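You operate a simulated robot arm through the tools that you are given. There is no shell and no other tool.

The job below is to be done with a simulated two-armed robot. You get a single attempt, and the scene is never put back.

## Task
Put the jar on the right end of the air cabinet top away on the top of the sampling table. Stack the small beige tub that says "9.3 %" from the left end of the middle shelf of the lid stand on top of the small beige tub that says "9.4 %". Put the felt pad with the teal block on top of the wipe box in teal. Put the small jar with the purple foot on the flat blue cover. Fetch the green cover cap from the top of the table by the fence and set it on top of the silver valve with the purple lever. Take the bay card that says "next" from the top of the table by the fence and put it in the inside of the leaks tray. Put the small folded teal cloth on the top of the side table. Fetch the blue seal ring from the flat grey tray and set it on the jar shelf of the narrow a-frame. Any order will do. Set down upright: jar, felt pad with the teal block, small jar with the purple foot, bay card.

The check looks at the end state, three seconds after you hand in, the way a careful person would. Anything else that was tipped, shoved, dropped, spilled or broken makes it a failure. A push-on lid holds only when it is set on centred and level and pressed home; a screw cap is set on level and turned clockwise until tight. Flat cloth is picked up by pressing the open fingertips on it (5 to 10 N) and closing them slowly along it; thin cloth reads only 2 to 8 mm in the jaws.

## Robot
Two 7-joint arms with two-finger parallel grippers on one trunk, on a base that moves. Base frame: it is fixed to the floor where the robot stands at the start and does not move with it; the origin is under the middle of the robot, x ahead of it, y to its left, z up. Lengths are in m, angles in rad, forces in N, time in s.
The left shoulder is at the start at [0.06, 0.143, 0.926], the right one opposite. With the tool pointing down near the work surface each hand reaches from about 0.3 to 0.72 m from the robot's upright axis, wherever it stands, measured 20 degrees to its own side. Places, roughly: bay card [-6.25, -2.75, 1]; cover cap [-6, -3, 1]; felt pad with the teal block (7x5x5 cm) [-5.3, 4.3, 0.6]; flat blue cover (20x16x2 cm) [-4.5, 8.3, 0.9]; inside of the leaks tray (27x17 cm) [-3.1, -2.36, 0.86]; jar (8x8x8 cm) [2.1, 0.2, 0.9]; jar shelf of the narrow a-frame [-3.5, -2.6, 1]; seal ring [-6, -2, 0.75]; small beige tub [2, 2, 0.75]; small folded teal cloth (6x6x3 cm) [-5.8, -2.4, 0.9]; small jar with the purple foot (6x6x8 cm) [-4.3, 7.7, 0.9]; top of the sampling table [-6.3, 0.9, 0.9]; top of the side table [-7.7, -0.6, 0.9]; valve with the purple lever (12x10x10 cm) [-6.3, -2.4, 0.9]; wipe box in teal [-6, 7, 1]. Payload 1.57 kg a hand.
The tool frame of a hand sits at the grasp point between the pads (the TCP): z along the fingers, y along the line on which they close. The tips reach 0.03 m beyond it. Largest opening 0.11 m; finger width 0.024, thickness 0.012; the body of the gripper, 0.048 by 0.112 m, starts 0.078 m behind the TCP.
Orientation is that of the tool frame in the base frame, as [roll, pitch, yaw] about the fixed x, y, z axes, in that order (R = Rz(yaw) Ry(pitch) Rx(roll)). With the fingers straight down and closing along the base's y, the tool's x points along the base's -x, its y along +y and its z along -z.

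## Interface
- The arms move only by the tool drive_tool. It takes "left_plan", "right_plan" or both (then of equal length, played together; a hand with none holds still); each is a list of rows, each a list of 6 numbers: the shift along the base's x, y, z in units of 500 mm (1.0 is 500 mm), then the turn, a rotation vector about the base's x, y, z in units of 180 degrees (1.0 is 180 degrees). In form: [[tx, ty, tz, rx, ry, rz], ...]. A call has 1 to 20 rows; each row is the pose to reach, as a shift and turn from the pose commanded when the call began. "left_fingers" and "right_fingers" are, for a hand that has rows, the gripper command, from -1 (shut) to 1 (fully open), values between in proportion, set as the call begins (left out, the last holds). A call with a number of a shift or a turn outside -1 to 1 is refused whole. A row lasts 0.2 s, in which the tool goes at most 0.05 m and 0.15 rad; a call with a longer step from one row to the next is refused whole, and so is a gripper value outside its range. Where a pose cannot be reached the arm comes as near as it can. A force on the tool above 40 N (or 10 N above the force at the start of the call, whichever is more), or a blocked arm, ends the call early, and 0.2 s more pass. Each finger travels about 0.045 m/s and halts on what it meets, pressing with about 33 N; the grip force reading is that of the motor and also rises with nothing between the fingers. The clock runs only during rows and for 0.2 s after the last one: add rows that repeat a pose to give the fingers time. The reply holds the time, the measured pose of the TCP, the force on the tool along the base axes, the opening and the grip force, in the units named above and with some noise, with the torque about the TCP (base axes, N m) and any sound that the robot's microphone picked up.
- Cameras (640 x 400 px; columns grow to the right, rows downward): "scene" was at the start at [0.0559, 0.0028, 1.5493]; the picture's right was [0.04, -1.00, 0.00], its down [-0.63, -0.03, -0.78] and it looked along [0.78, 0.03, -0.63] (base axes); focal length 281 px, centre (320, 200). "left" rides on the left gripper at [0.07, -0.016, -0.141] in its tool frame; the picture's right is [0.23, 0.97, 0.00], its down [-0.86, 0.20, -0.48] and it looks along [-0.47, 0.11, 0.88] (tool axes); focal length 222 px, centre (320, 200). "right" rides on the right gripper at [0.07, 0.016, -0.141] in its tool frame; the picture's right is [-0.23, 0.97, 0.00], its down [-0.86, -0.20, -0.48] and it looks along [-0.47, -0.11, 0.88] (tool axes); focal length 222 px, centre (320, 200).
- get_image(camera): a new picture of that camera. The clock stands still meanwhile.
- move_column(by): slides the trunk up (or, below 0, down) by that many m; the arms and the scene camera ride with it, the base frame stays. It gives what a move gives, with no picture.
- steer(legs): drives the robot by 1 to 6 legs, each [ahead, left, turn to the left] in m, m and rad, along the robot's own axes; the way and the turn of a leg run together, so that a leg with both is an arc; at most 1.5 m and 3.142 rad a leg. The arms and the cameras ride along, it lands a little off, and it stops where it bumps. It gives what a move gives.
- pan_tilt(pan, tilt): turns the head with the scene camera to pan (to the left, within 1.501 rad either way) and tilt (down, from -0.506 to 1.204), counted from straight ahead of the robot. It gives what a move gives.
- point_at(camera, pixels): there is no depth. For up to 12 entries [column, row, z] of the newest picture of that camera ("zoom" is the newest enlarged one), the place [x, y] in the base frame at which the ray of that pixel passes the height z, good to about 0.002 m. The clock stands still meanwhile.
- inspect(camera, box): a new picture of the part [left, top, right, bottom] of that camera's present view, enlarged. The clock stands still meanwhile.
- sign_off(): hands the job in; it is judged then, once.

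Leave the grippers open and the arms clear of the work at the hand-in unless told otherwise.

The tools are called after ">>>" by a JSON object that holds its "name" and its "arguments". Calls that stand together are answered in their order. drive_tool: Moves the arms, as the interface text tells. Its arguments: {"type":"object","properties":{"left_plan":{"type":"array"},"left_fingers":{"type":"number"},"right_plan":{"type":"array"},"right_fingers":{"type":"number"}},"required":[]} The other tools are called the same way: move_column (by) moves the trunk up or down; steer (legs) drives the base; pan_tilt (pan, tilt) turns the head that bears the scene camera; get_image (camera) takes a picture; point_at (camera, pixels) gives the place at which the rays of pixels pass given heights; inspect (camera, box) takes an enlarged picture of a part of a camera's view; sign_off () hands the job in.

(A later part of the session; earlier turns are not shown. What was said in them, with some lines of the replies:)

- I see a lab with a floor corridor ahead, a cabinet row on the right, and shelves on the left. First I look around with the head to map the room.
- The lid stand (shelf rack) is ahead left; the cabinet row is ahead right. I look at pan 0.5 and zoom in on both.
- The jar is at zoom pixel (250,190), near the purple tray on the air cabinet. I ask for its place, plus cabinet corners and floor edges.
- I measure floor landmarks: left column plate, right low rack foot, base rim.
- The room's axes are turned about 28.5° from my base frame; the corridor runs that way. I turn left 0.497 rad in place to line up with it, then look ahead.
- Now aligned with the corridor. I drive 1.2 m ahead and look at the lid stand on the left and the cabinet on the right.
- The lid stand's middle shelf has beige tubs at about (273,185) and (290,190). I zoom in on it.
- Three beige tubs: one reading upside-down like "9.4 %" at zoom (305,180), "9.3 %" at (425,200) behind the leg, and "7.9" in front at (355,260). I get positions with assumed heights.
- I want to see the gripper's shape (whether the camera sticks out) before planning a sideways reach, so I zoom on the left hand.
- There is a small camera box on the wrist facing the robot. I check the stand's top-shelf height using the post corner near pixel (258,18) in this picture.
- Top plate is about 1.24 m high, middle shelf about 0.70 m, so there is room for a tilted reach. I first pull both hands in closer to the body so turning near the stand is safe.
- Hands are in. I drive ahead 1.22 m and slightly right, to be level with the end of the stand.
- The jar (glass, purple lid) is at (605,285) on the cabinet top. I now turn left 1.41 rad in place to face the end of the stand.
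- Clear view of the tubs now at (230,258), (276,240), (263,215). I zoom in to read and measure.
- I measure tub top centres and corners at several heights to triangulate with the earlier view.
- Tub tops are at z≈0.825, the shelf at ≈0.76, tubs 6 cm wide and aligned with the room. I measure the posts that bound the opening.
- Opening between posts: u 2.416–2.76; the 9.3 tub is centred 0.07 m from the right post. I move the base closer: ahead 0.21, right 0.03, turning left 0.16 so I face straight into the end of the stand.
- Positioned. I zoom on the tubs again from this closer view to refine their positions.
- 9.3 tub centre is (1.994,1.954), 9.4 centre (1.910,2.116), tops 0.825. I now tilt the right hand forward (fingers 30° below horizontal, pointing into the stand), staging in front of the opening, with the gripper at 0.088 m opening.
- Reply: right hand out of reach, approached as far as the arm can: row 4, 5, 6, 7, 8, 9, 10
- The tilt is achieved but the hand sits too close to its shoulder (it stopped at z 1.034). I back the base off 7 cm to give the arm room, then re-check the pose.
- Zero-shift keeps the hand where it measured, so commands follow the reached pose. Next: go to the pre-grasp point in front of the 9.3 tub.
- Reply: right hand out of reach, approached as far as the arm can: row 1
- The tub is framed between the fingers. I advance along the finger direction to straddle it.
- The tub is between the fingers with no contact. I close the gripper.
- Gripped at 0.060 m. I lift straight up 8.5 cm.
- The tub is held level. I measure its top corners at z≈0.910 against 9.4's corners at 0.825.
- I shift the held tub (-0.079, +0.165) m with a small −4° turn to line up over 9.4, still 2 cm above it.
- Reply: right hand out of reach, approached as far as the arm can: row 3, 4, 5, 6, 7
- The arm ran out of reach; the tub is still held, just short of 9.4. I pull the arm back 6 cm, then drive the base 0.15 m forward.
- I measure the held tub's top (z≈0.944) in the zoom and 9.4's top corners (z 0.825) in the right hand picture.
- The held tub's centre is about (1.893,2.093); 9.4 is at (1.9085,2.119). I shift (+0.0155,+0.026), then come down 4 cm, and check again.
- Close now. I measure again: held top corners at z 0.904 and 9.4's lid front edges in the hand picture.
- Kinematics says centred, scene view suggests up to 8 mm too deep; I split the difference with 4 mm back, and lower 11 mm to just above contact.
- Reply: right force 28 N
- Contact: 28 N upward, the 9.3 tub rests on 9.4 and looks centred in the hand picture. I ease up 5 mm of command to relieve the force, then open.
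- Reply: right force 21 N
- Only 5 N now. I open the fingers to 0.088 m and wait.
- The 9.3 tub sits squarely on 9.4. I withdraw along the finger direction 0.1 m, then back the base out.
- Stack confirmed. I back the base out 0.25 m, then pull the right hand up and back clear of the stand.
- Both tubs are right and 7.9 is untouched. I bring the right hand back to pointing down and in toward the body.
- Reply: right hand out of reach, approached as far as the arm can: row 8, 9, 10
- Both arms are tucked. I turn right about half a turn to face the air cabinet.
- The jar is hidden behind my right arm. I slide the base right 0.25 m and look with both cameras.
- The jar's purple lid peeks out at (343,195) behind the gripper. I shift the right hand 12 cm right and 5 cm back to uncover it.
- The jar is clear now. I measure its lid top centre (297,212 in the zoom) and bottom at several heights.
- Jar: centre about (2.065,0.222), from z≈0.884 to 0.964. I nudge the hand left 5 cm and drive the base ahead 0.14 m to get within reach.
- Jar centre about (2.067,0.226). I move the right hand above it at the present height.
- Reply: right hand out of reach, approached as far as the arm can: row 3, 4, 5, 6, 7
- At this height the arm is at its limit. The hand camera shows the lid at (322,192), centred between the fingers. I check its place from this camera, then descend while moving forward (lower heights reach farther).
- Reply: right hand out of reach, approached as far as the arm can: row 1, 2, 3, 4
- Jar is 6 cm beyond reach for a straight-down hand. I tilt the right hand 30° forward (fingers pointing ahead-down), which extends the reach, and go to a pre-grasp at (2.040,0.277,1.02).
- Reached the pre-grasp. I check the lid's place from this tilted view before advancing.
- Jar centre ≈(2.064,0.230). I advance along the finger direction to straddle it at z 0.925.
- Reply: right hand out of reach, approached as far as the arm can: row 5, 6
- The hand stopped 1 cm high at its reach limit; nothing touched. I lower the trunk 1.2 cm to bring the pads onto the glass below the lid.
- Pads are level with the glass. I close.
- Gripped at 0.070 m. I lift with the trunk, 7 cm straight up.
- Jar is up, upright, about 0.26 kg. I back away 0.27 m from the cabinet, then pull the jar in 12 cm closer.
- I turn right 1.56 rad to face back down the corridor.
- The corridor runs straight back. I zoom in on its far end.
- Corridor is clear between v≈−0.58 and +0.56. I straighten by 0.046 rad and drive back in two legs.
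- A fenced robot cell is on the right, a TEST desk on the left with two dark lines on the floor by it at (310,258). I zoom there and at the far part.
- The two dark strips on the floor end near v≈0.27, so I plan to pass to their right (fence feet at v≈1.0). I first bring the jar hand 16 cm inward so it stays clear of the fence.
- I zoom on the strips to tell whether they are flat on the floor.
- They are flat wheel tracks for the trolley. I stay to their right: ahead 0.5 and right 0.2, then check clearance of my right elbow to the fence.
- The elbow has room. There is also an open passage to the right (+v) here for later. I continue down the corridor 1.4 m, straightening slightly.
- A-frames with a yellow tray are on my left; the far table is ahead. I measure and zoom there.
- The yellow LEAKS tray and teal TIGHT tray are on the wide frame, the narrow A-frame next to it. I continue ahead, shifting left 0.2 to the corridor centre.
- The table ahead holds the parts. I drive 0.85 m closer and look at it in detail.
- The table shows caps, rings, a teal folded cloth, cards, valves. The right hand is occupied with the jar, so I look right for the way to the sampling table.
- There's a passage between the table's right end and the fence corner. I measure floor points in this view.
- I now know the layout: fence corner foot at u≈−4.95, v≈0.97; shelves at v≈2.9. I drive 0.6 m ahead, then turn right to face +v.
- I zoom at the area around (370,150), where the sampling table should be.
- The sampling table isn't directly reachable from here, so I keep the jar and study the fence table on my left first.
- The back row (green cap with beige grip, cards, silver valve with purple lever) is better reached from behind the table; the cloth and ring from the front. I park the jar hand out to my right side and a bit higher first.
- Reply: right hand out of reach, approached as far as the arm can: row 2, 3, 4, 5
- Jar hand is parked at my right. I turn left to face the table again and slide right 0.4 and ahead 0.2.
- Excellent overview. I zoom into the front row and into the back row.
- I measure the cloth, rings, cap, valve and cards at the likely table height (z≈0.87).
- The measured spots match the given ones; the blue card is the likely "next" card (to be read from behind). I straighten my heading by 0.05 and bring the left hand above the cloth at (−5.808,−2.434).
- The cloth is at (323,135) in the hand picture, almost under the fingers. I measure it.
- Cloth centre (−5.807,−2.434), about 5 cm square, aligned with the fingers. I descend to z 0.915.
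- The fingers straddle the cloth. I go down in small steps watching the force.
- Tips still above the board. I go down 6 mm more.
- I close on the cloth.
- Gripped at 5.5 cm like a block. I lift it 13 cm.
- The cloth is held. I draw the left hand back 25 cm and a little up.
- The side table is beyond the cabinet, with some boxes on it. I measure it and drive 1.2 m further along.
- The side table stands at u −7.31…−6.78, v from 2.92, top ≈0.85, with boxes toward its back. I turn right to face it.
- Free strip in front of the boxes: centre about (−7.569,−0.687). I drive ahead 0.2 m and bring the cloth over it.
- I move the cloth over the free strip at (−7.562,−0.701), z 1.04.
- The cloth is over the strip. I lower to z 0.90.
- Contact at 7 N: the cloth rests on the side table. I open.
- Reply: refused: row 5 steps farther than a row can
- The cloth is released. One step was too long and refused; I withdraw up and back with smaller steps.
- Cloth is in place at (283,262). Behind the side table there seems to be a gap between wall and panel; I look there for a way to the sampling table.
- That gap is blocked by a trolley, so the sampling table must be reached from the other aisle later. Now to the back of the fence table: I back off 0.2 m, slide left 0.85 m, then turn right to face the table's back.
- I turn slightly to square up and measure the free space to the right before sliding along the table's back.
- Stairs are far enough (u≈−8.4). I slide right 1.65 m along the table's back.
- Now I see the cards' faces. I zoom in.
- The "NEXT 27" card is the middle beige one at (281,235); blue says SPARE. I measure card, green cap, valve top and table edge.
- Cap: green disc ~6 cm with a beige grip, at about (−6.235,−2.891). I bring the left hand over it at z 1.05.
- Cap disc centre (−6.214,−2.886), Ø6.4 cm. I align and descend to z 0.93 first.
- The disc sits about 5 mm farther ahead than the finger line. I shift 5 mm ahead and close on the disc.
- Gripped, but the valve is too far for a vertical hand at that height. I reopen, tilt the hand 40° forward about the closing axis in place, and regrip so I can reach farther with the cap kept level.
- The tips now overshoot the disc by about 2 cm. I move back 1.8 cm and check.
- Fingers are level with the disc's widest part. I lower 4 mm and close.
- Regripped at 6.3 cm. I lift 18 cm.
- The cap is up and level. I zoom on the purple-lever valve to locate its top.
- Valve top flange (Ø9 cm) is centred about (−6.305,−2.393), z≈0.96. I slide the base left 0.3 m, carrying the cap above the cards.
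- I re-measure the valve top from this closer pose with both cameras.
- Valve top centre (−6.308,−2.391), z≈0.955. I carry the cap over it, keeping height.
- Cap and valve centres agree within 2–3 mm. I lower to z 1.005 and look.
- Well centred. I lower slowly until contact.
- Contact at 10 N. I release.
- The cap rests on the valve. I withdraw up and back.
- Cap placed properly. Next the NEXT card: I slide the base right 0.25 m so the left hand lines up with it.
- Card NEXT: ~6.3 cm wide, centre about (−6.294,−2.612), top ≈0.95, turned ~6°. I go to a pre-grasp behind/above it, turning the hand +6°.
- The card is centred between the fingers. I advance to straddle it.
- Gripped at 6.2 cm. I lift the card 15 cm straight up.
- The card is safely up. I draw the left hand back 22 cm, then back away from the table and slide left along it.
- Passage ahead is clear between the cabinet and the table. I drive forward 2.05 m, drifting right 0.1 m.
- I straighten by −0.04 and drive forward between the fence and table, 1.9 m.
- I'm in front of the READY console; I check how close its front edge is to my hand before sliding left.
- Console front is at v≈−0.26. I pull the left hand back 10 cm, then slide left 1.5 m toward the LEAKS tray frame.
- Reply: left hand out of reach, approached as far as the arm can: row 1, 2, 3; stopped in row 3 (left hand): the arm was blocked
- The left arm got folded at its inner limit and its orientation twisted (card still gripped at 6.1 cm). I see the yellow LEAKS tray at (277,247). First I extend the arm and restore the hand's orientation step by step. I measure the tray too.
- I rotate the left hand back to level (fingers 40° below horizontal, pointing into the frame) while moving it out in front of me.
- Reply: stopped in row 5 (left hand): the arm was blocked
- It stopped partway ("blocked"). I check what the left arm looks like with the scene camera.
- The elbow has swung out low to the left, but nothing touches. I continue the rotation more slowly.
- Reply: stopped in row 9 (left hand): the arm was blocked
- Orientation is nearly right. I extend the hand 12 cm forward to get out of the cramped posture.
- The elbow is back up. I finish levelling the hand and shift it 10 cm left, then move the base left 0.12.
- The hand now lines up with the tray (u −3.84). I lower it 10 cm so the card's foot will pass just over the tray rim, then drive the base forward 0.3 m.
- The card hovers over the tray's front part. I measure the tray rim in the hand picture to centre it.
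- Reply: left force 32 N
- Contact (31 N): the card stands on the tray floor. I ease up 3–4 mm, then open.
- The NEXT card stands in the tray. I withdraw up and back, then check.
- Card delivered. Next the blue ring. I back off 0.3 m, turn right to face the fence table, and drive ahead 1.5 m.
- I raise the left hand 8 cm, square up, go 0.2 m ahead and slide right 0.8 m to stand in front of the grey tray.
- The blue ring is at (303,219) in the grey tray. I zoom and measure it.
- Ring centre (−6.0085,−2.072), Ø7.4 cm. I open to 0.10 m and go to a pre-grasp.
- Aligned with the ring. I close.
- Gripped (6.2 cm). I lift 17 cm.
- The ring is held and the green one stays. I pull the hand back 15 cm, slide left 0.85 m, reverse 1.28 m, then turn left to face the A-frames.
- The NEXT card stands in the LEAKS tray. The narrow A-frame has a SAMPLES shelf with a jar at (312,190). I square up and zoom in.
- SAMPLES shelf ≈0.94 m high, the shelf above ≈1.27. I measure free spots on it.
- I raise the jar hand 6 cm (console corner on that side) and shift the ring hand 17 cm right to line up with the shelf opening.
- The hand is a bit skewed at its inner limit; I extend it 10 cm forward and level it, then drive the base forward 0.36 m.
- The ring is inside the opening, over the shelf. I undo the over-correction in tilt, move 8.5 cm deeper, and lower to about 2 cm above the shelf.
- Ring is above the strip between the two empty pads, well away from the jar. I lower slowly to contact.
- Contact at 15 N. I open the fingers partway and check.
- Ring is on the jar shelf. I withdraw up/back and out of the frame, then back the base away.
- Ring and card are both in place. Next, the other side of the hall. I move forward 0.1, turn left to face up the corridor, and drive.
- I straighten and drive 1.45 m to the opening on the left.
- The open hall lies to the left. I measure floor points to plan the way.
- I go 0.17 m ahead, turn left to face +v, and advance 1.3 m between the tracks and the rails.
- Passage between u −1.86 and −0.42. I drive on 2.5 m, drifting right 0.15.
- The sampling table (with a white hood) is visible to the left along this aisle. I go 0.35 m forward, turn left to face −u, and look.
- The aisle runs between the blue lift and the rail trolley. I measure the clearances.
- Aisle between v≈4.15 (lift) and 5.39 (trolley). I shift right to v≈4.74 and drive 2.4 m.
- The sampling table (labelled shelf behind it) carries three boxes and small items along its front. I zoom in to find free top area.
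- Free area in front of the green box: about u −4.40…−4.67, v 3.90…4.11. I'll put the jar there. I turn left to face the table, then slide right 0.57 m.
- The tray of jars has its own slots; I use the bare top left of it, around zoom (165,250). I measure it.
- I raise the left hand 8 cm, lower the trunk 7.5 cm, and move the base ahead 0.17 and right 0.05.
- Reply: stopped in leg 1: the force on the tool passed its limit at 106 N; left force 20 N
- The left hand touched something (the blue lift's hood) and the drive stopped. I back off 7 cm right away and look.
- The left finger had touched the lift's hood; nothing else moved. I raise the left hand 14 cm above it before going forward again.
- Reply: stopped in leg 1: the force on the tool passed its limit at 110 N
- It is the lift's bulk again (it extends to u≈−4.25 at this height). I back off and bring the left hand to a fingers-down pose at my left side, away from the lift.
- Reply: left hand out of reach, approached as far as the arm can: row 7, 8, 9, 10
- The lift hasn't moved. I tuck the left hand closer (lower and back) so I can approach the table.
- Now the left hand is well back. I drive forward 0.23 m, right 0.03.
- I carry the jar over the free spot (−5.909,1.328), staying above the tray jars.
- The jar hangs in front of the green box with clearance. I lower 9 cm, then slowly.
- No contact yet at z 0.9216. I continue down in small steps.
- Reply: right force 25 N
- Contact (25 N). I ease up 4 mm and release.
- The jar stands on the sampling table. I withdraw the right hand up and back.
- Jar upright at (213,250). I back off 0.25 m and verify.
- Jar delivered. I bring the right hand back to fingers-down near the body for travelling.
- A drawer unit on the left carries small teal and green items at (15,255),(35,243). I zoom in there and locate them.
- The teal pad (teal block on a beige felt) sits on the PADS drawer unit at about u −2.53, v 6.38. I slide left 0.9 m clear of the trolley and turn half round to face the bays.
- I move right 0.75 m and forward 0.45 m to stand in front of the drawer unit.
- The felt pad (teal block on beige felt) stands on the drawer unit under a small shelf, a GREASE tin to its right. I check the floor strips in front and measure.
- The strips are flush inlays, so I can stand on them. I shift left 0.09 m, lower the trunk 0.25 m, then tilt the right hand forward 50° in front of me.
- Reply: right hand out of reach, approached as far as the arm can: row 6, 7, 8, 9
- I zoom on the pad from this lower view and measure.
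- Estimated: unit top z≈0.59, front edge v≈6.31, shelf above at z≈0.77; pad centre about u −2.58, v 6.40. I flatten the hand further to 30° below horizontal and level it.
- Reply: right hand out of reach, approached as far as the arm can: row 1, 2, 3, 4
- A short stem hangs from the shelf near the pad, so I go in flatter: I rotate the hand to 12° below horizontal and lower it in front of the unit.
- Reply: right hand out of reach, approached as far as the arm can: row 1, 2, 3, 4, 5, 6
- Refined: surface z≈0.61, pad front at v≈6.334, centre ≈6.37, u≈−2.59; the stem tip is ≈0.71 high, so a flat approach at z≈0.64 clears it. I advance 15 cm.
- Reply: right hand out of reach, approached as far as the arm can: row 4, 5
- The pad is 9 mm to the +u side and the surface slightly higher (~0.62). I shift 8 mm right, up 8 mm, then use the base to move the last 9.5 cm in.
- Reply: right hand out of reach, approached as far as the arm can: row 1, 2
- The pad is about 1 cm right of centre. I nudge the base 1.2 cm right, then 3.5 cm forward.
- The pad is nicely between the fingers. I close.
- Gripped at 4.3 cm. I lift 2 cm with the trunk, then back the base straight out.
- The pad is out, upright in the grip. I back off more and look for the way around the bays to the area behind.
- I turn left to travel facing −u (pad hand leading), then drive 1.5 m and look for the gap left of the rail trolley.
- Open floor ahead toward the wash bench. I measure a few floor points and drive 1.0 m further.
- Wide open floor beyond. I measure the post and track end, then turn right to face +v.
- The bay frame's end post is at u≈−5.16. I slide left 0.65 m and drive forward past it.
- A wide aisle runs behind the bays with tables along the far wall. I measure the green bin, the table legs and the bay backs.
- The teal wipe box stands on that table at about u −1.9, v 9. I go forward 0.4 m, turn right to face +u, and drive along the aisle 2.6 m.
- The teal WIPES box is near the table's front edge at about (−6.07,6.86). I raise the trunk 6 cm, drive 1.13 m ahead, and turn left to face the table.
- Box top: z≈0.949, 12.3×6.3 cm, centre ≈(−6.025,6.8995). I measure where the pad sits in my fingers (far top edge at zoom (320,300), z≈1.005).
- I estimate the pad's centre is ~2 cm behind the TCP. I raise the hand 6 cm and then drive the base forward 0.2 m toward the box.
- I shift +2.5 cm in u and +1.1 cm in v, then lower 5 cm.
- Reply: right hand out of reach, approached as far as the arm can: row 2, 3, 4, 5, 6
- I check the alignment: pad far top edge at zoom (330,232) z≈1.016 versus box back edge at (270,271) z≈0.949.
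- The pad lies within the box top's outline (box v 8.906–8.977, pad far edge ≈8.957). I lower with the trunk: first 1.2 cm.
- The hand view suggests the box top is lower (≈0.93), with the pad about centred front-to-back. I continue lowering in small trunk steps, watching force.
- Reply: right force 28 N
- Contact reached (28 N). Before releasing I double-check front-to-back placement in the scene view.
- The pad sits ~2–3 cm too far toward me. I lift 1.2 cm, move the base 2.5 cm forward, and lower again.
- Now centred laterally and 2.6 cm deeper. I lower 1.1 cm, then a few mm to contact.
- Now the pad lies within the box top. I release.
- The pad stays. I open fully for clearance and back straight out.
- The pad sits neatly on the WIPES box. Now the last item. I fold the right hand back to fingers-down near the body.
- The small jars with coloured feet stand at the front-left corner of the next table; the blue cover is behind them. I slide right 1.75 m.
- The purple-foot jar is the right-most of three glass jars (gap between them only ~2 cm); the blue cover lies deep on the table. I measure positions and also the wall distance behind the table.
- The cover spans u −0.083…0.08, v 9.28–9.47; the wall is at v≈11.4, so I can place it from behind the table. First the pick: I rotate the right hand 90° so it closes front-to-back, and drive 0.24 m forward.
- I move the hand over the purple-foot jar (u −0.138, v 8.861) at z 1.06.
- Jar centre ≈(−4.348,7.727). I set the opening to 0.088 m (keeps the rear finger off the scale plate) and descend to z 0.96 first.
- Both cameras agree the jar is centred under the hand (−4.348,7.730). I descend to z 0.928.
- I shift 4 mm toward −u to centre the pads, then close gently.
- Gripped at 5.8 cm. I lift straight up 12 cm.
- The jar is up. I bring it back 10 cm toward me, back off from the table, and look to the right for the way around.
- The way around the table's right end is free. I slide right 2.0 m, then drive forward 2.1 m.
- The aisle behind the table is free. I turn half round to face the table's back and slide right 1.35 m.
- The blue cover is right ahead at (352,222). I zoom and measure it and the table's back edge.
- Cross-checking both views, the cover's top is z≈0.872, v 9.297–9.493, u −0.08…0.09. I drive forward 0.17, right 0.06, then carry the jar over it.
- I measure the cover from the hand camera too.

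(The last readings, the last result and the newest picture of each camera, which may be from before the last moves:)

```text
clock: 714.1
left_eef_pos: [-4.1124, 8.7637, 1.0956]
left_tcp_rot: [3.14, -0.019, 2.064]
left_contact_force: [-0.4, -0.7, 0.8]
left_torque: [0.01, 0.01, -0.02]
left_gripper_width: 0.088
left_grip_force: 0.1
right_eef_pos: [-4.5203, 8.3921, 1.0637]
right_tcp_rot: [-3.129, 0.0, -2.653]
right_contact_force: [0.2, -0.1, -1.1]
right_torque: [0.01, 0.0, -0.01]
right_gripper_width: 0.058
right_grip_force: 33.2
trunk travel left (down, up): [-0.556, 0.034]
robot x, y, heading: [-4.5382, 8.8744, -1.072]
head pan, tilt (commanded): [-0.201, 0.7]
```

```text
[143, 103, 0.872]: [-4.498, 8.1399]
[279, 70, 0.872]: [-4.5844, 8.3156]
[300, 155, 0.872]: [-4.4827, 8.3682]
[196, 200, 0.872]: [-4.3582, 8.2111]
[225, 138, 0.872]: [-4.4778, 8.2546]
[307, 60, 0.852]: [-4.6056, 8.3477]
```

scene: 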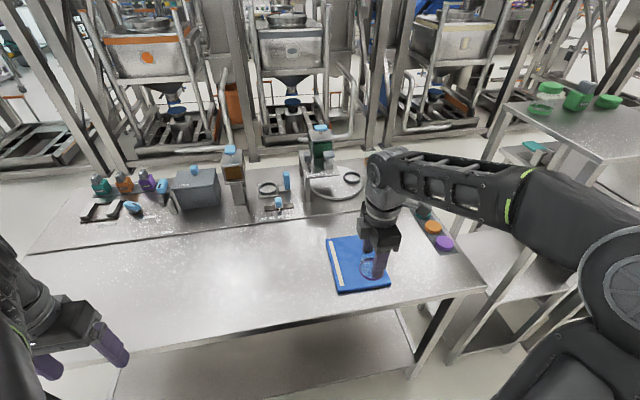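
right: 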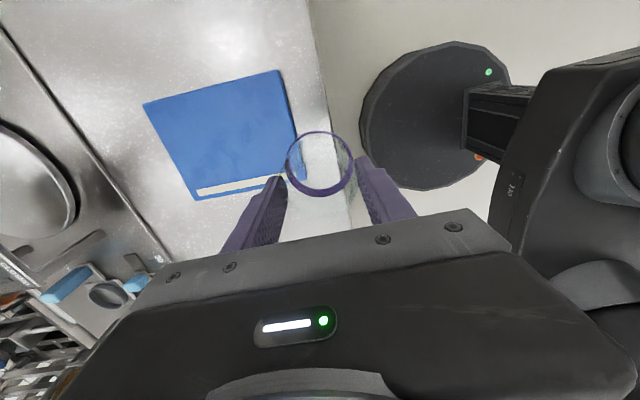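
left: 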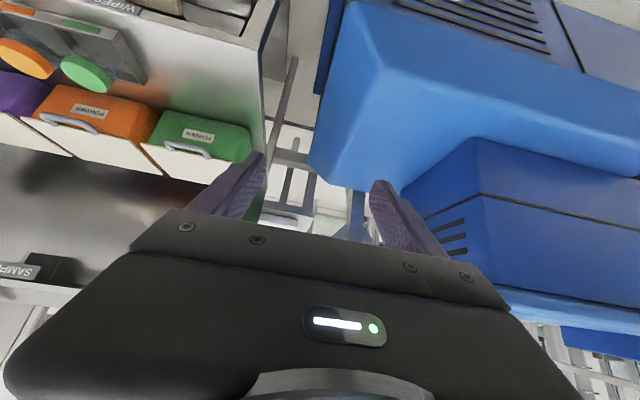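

Cover centre ≈(−4.478,8.258). I move the jar over it and lower to z 0.97.

>>> {"name": "drive_tool", "arguments": {"right_plan": [[0.024, -0.075, 0, 0, 0, 0], [0.047, -0.151, 0, 0, 0, 0], [0.071, -0.226, 0, 0, 0, 0], [0.071, -0.226, -0.07, 0, 0, 0], [0.071, -0.226, -0.14, 0, 0, 0], [0.071, -0.226, -0.19, 0, 0, 0], [0.071, -0.226, -0.19, 0, 0, 0]]}}

>>> {"name": "get_image", "arguments": {"camera": "right"}}

>>> {"name": "inspect", "arguments": {"camera": "scene", "box": [290, 180, 450, 310]}}

```text
clock: 715.7
left_eef_pos: [-4.1133, 8.7644, 1.0935]
left_tcp_rot: [3.14, -0.018, 2.061]
left_contact_force: [-1.4, -0.2, -0.3]
left_torque: [-0.01, 0.0, 0.0]
left_gripper_width: 0.0881
left_grip_force: 0.1
right_eef_pos: [-4.4855, 8.2801, 0.9696]
right_tcp_rot: [-3.129, 0.001, -2.652]
right_contact_force: [-0.1, -1.0, -1.0]
right_torque: [0.0, 0.01, 0.04]
right_gripper_width: 0.058
right_grip_force: 33.4
trunk travel left (down, up): [-0.556, 0.034]
robot x, y, heading: [-4.5355, 8.8756, -1.071]
head pan, tilt (commanded): [-0.201, 0.7]
```

```text
taken
```

right: 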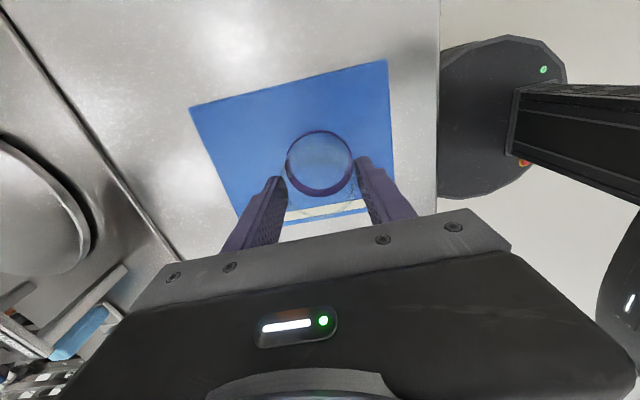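

```text
3.08 times, centred on (370, 245) of scene
```

zoom: 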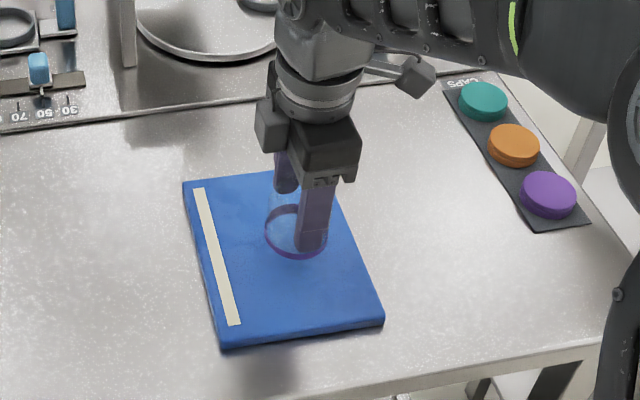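

The jar hangs over the middle of the cover. I lower slowly to contact.

>>> {"name": "drive_tool", "arguments": {"right_plan": [[0, 0, -0.02, 0, 0, 0], [0, 0, -0.04, 0, 0, 0], [0, 0, -0.05, 0, 0, 0], [0, 0, -0.05, 0, 0, 0]]}}

>>> {"name": "drive_tool", "arguments": {"right_plan": [[0, 0, -0.006, 0, 0, 0], [0, 0, -0.012, 0, 0, 0], [0, 0, -0.012, 0, 0, 0]]}}

>>> {"name": "inspect", "arguments": {"camera": "scene", "box": [290, 200, 410, 310]}}

```text
clock: 716.7
left_eef_pos: [-4.1128, 8.7647, 1.0944]
left_tcp_rot: [3.141, -0.018, 2.063]
left_contact_force: [-0.5, 1.3, -0.1]
left_torque: [-0.01, 0.02, -0.01]
left_gripper_width: 0.0882
left_grip_force: 0.0
right_eef_pos: [-4.4867, 8.279, 0.9445]
right_tcp_rot: [-3.128, 0.0, -2.654]
right_contact_force: [-1.0, -0.6, -0.6]
right_torque: [0.0, -0.02, -0.02]
right_gripper_width: 0.0582
right_grip_force: 33.2
trunk travel left (down, up): [-0.556, 0.034]
robot x, y, heading: [-4.539, 8.876, -1.064]
head pan, tilt (commanded): [-0.201, 0.7]
```

```text
clock: 717.5
left_eef_pos: [-4.1136, 8.7644, 1.0945]
left_tcp_rot: [3.14, -0.017, 2.063]
left_contact_force: [0.6, 0.0, 0.4]
left_torque: [-0.02, 0.0, 0.03]
left_gripper_width: 0.0881
left_grip_force: 0.0
right_eef_pos: [-4.4862, 8.279, 0.9382]
right_tcp_rot: [-3.128, -0.001, -2.652]
right_contact_force: [0.2, -0.2, -1.5]
right_torque: [-0.03, -0.02, -0.01]
right_gripper_width: 0.0578
right_grip_force: 33.0
trunk travel left (down, up): [-0.556, 0.034]
robot x, y, heading: [-4.5382, 8.8765, -1.073]
head pan, tilt (commanded): [-0.201, 0.7]
```

```text
3.64 times, centred on (350, 255) of scene
```

zoom: 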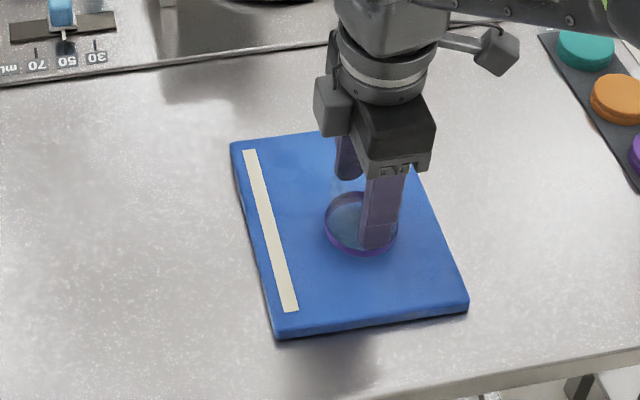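

No contact yet. I continue in 3 mm steps.

>>> {"name": "drive_tool", "arguments": {"right_plan": [[0, 0, -0.006, 0, 0, 0], [0, 0, -0.012, 0, 0, 0], [0, 0, -0.012, 0, 0, 0]]}}

```text
clock: 718.3
left_eef_pos: [-4.1127, 8.7657, 1.0933]
left_tcp_rot: [3.139, -0.016, 2.063]
left_contact_force: [0.3, 0.3, 0.2]
left_torque: [0.03, 0.01, 0.04]
left_gripper_width: 0.0878
left_grip_force: 0.1
right_eef_pos: [-4.4858, 8.2792, 0.9345]
right_tcp_rot: [-3.122, 0.0, -2.654]
right_contact_force: [-1.6, -0.7, 17.0]
right_torque: [0.41, 0.35, 0.04]
right_gripper_width: 0.0581
right_grip_force: 33.2
trunk travel left (down, up): [-0.556, 0.034]
robot x, y, heading: [-4.5383, 8.8793, -1.067]
head pan, tilt (commanded): [-0.201, 0.7]
```

Contact (17 N). I ease up 2 mm, then open.

>>> {"name": "drive_tool", "arguments": {"right_plan": [[0, 0, 0.004, 0, 0, 0], [0, 0, 0.004, 0, 0, 0]]}}

>>> {"name": "drive_tool", "arguments": {"right_plan": [[0, 0, 0, 0, 0, 0], [0, 0, 0, 0, 0, 0], [0, 0, 0, 0, 0, 0], [0, 0, 0, 0, 0, 0]], "right_fingers": 0.7}}

>>> {"name": "inspect", "arguments": {"camera": "scene", "box": [290, 200, 410, 310]}}

>>> {"name": "get_image", "arguments": {"camera": "right"}}

```text
clock: 718.9
left_eef_pos: [-4.1133, 8.7646, 1.0941]
left_tcp_rot: [3.14, -0.016, 2.063]
left_contact_force: [0.0, -0.4, -0.2]
left_torque: [-0.02, 0.03, 0.02]
left_gripper_width: 0.0879
left_grip_force: 0.1
right_eef_pos: [-4.486, 8.2794, 0.9349]
right_tcp_rot: [-3.127, -0.003, -2.654]
right_contact_force: [-1.8, -2.5, 9.9]
right_torque: [0.06, 0.18, 0.08]
right_gripper_width: 0.0577
right_grip_force: 33.3
trunk travel left (down, up): [-0.556, 0.034]
robot x, y, heading: [-4.5353, 8.8764, -1.066]
head pan, tilt (commanded): [-0.201, 0.7]
```

```text
clock: 719.9
left_eef_pos: [-4.1134, 8.765, 1.0948]
left_tcp_rot: [3.141, -0.018, 2.062]
left_contact_force: [1.0, -0.2, 0.8]
left_torque: [-0.02, -0.03, 0.01]
left_gripper_width: 0.0881
left_grip_force: 0.0
right_eef_pos: [-4.4856, 8.2792, 0.9343]
right_tcp_rot: [-3.127, -0.001, -2.653]
right_contact_force: [-0.3, 0.7, 0.6]
right_torque: [-0.03, 0.01, 0.01]
right_gripper_width: 0.0937
right_grip_force: 0.0
trunk travel left (down, up): [-0.556, 0.034]
robot x, y, heading: [-4.5354, 8.8778, -1.066]
head pan, tilt (commanded): [-0.201, 0.7]
```

```text
3.64 times, centred on (350, 255) of scene
```

zoom: 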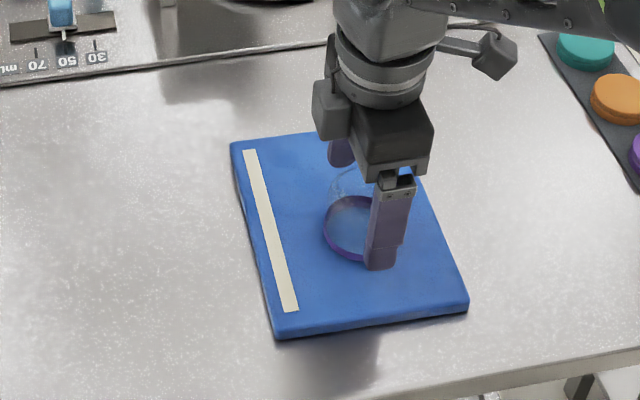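

```text
taken
```

right: 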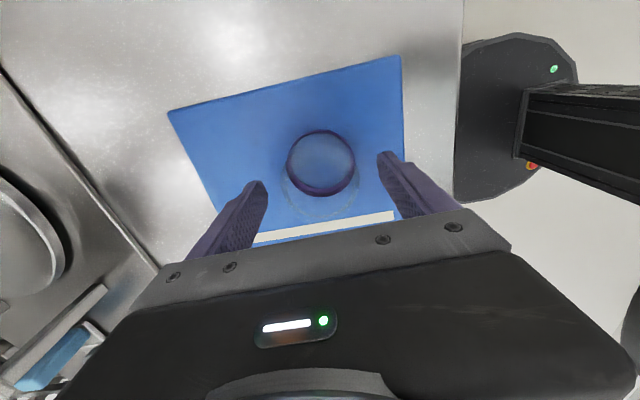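

The jar stands in the middle of the blue cover. I lift the hand straight up and bring it back.

>>> {"name": "drive_tool", "arguments": {"right_plan": [[0, 0, 0.06, 0, 0, 0], [0, 0, 0.14, 0, 0, 0], [0, 0, 0.22, 0, 0, 0], [0, 0, 0.28, 0, 0, 0], [-0.04, 0.07, 0.3, 0, 0, 0], [-0.08, 0.14, 0.3, 0, 0, 0], [-0.12, 0.21, 0.3, 0, 0, 0]]}}

>>> {"name": "steer", "arguments": {"legs": [[-0.25, 0, 0]]}}

>>> {"name": "pan_tilt", "arguments": {"pan": -0.3, "tilt": 0.6}}

>>> {"name": "get_image", "arguments": {"camera": "scene"}}

>>> {"name": "inspect", "arguments": {"camera": "scene", "box": [260, 120, 440, 280]}}

```text
clock: 721.5
left_eef_pos: [-4.1152, 8.766, 1.0936]
left_tcp_rot: [3.141, -0.015, 2.062]
left_contact_force: [-0.2, 0.3, 0.9]
left_torque: [-0.06, -0.01, 0.03]
left_gripper_width: 0.088
left_grip_force: 0.0
right_eef_pos: [-4.5485, 8.386, 1.085]
right_tcp_rot: [-3.124, 0.001, -2.653]
right_contact_force: [-0.1, -0.1, 0.9]
right_torque: [-0.05, -0.01, -0.02]
right_gripper_width: 0.0935
right_grip_force: 0.0
trunk travel left (down, up): [-0.556, 0.034]
robot x, y, heading: [-4.5377, 8.876, -1.067]
head pan, tilt (commanded): [-0.201, 0.7]
```

```text
clock: 723.3
left_eef_pos: [-4.2366, 8.9869, 1.0952]
left_tcp_rot: [3.14, -0.015, 2.058]
left_contact_force: [0.0, 0.4, 0.1]
left_torque: [-0.03, -0.01, 0.0]
left_gripper_width: 0.0879
left_grip_force: 0.2
right_eef_pos: [-4.6736, 8.6091, 1.0845]
right_tcp_rot: [-3.125, -0.002, -2.661]
right_contact_force: [0.5, 0.3, -0.1]
right_torque: [-0.06, -0.03, 0.05]
right_gripper_width: 0.0935
right_grip_force: 0.0
trunk travel left (down, up): [-0.556, 0.034]
robot x, y, heading: [-4.6585, 9.0999, -1.076]
head pan, tilt (commanded): [-0.201, 0.7]
```

```text
clock: 724.0
left_eef_pos: [-4.2351, 8.9869, 1.094]
left_tcp_rot: [3.138, -0.019, 2.058]
left_contact_force: [-0.2, 0.1, 0.2]
left_torque: [0.0, 0.02, -0.01]
left_gripper_width: 0.088
left_grip_force: 0.1
right_eef_pos: [-4.6726, 8.6089, 1.0849]
right_tcp_rot: [-3.128, 0.0, -2.66]
right_contact_force: [0.2, 0.0, -0.2]
right_torque: [0.02, -0.01, -0.03]
right_gripper_width: 0.0937
right_grip_force: 0.1
trunk travel left (down, up): [-0.556, 0.034]
robot x, y, heading: [-4.6593, 9.1006, -1.077]
head pan, tilt (commanded): [-0.3, 0.6]
```

```text
taken
```

scene: 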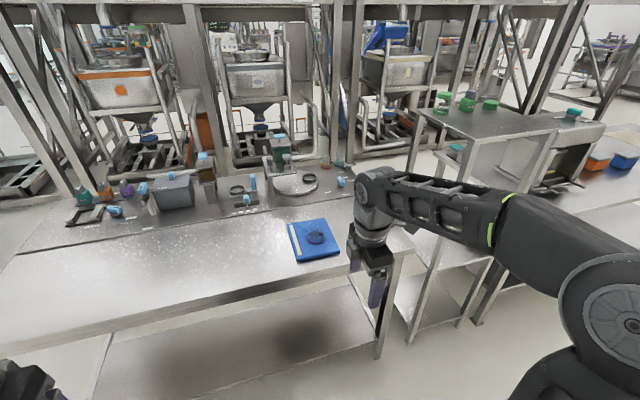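

```text
2.50 times, centred on (350, 200) of scene
```

zoom: 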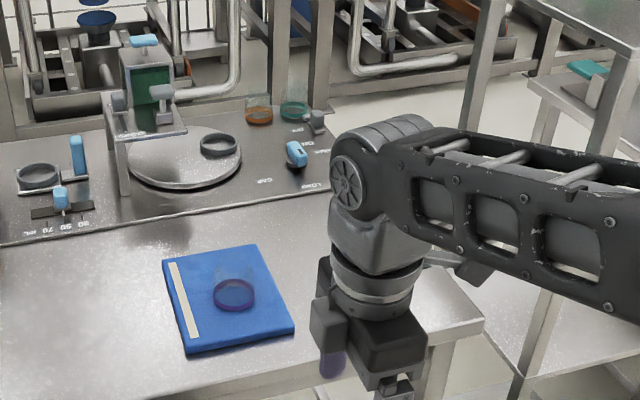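

All eight jobs are done and checked: the tubs are stacked and the card is in the LEAKS tray. The ring is on the jar shelf, the cap on the valve, the cloth on the side table, the jar on the sampling table, the felt pad on the WIPES box and the small jar on the blue cover. Both grippers are open and the arms are clear of the table. I hand in.

>>> {"name": "sign_off", "arguments": {}}

```text
The job is handed in.
```

I completed all eight placements and handed the job in. I looked at each one with the cameras right after setting it down:

- **Tubs:** the "9.3 %" tub is stacked on the "9.4 %" tub.
- **Jar:** it stands upright on the sampling table, in front of the green powder box. It is on the bare top, not in the empty purple slot of the jar tray.
- **Felt pad:** the teal-block pad sits on the teal wipe box. It is upright and roughly flush with the box's front edge.
- **Small jar:** the one with the purple foot stands near the middle of the flat blue cover.
- **Cover cap:** the green cap rests centred on the silver valve with the purple lever. I did not press it further, as the valve top is flat.
- **Bay card:** the "next" card (marked "NEXT 27") stands inside the leaks tray.
- **Cloth:** the folded teal cloth is on the side table, in front of the boxes.
- **Seal ring:** the blue ring is on the narrow a-frame's "SAMPLES" shelf, the only shelf there holding a jar. I took that to be the jar shelf.

**Contact with the blue lift:** while approaching the sampling table, my left hand bumped the blue lift twice, at 106 N and 110 N. Both contacts were at the same spot to within about a millimetre, and the lift looked unmoved afterwards. I did not go back to measure it.

Both grippers are open and the arms are clear of the tables.
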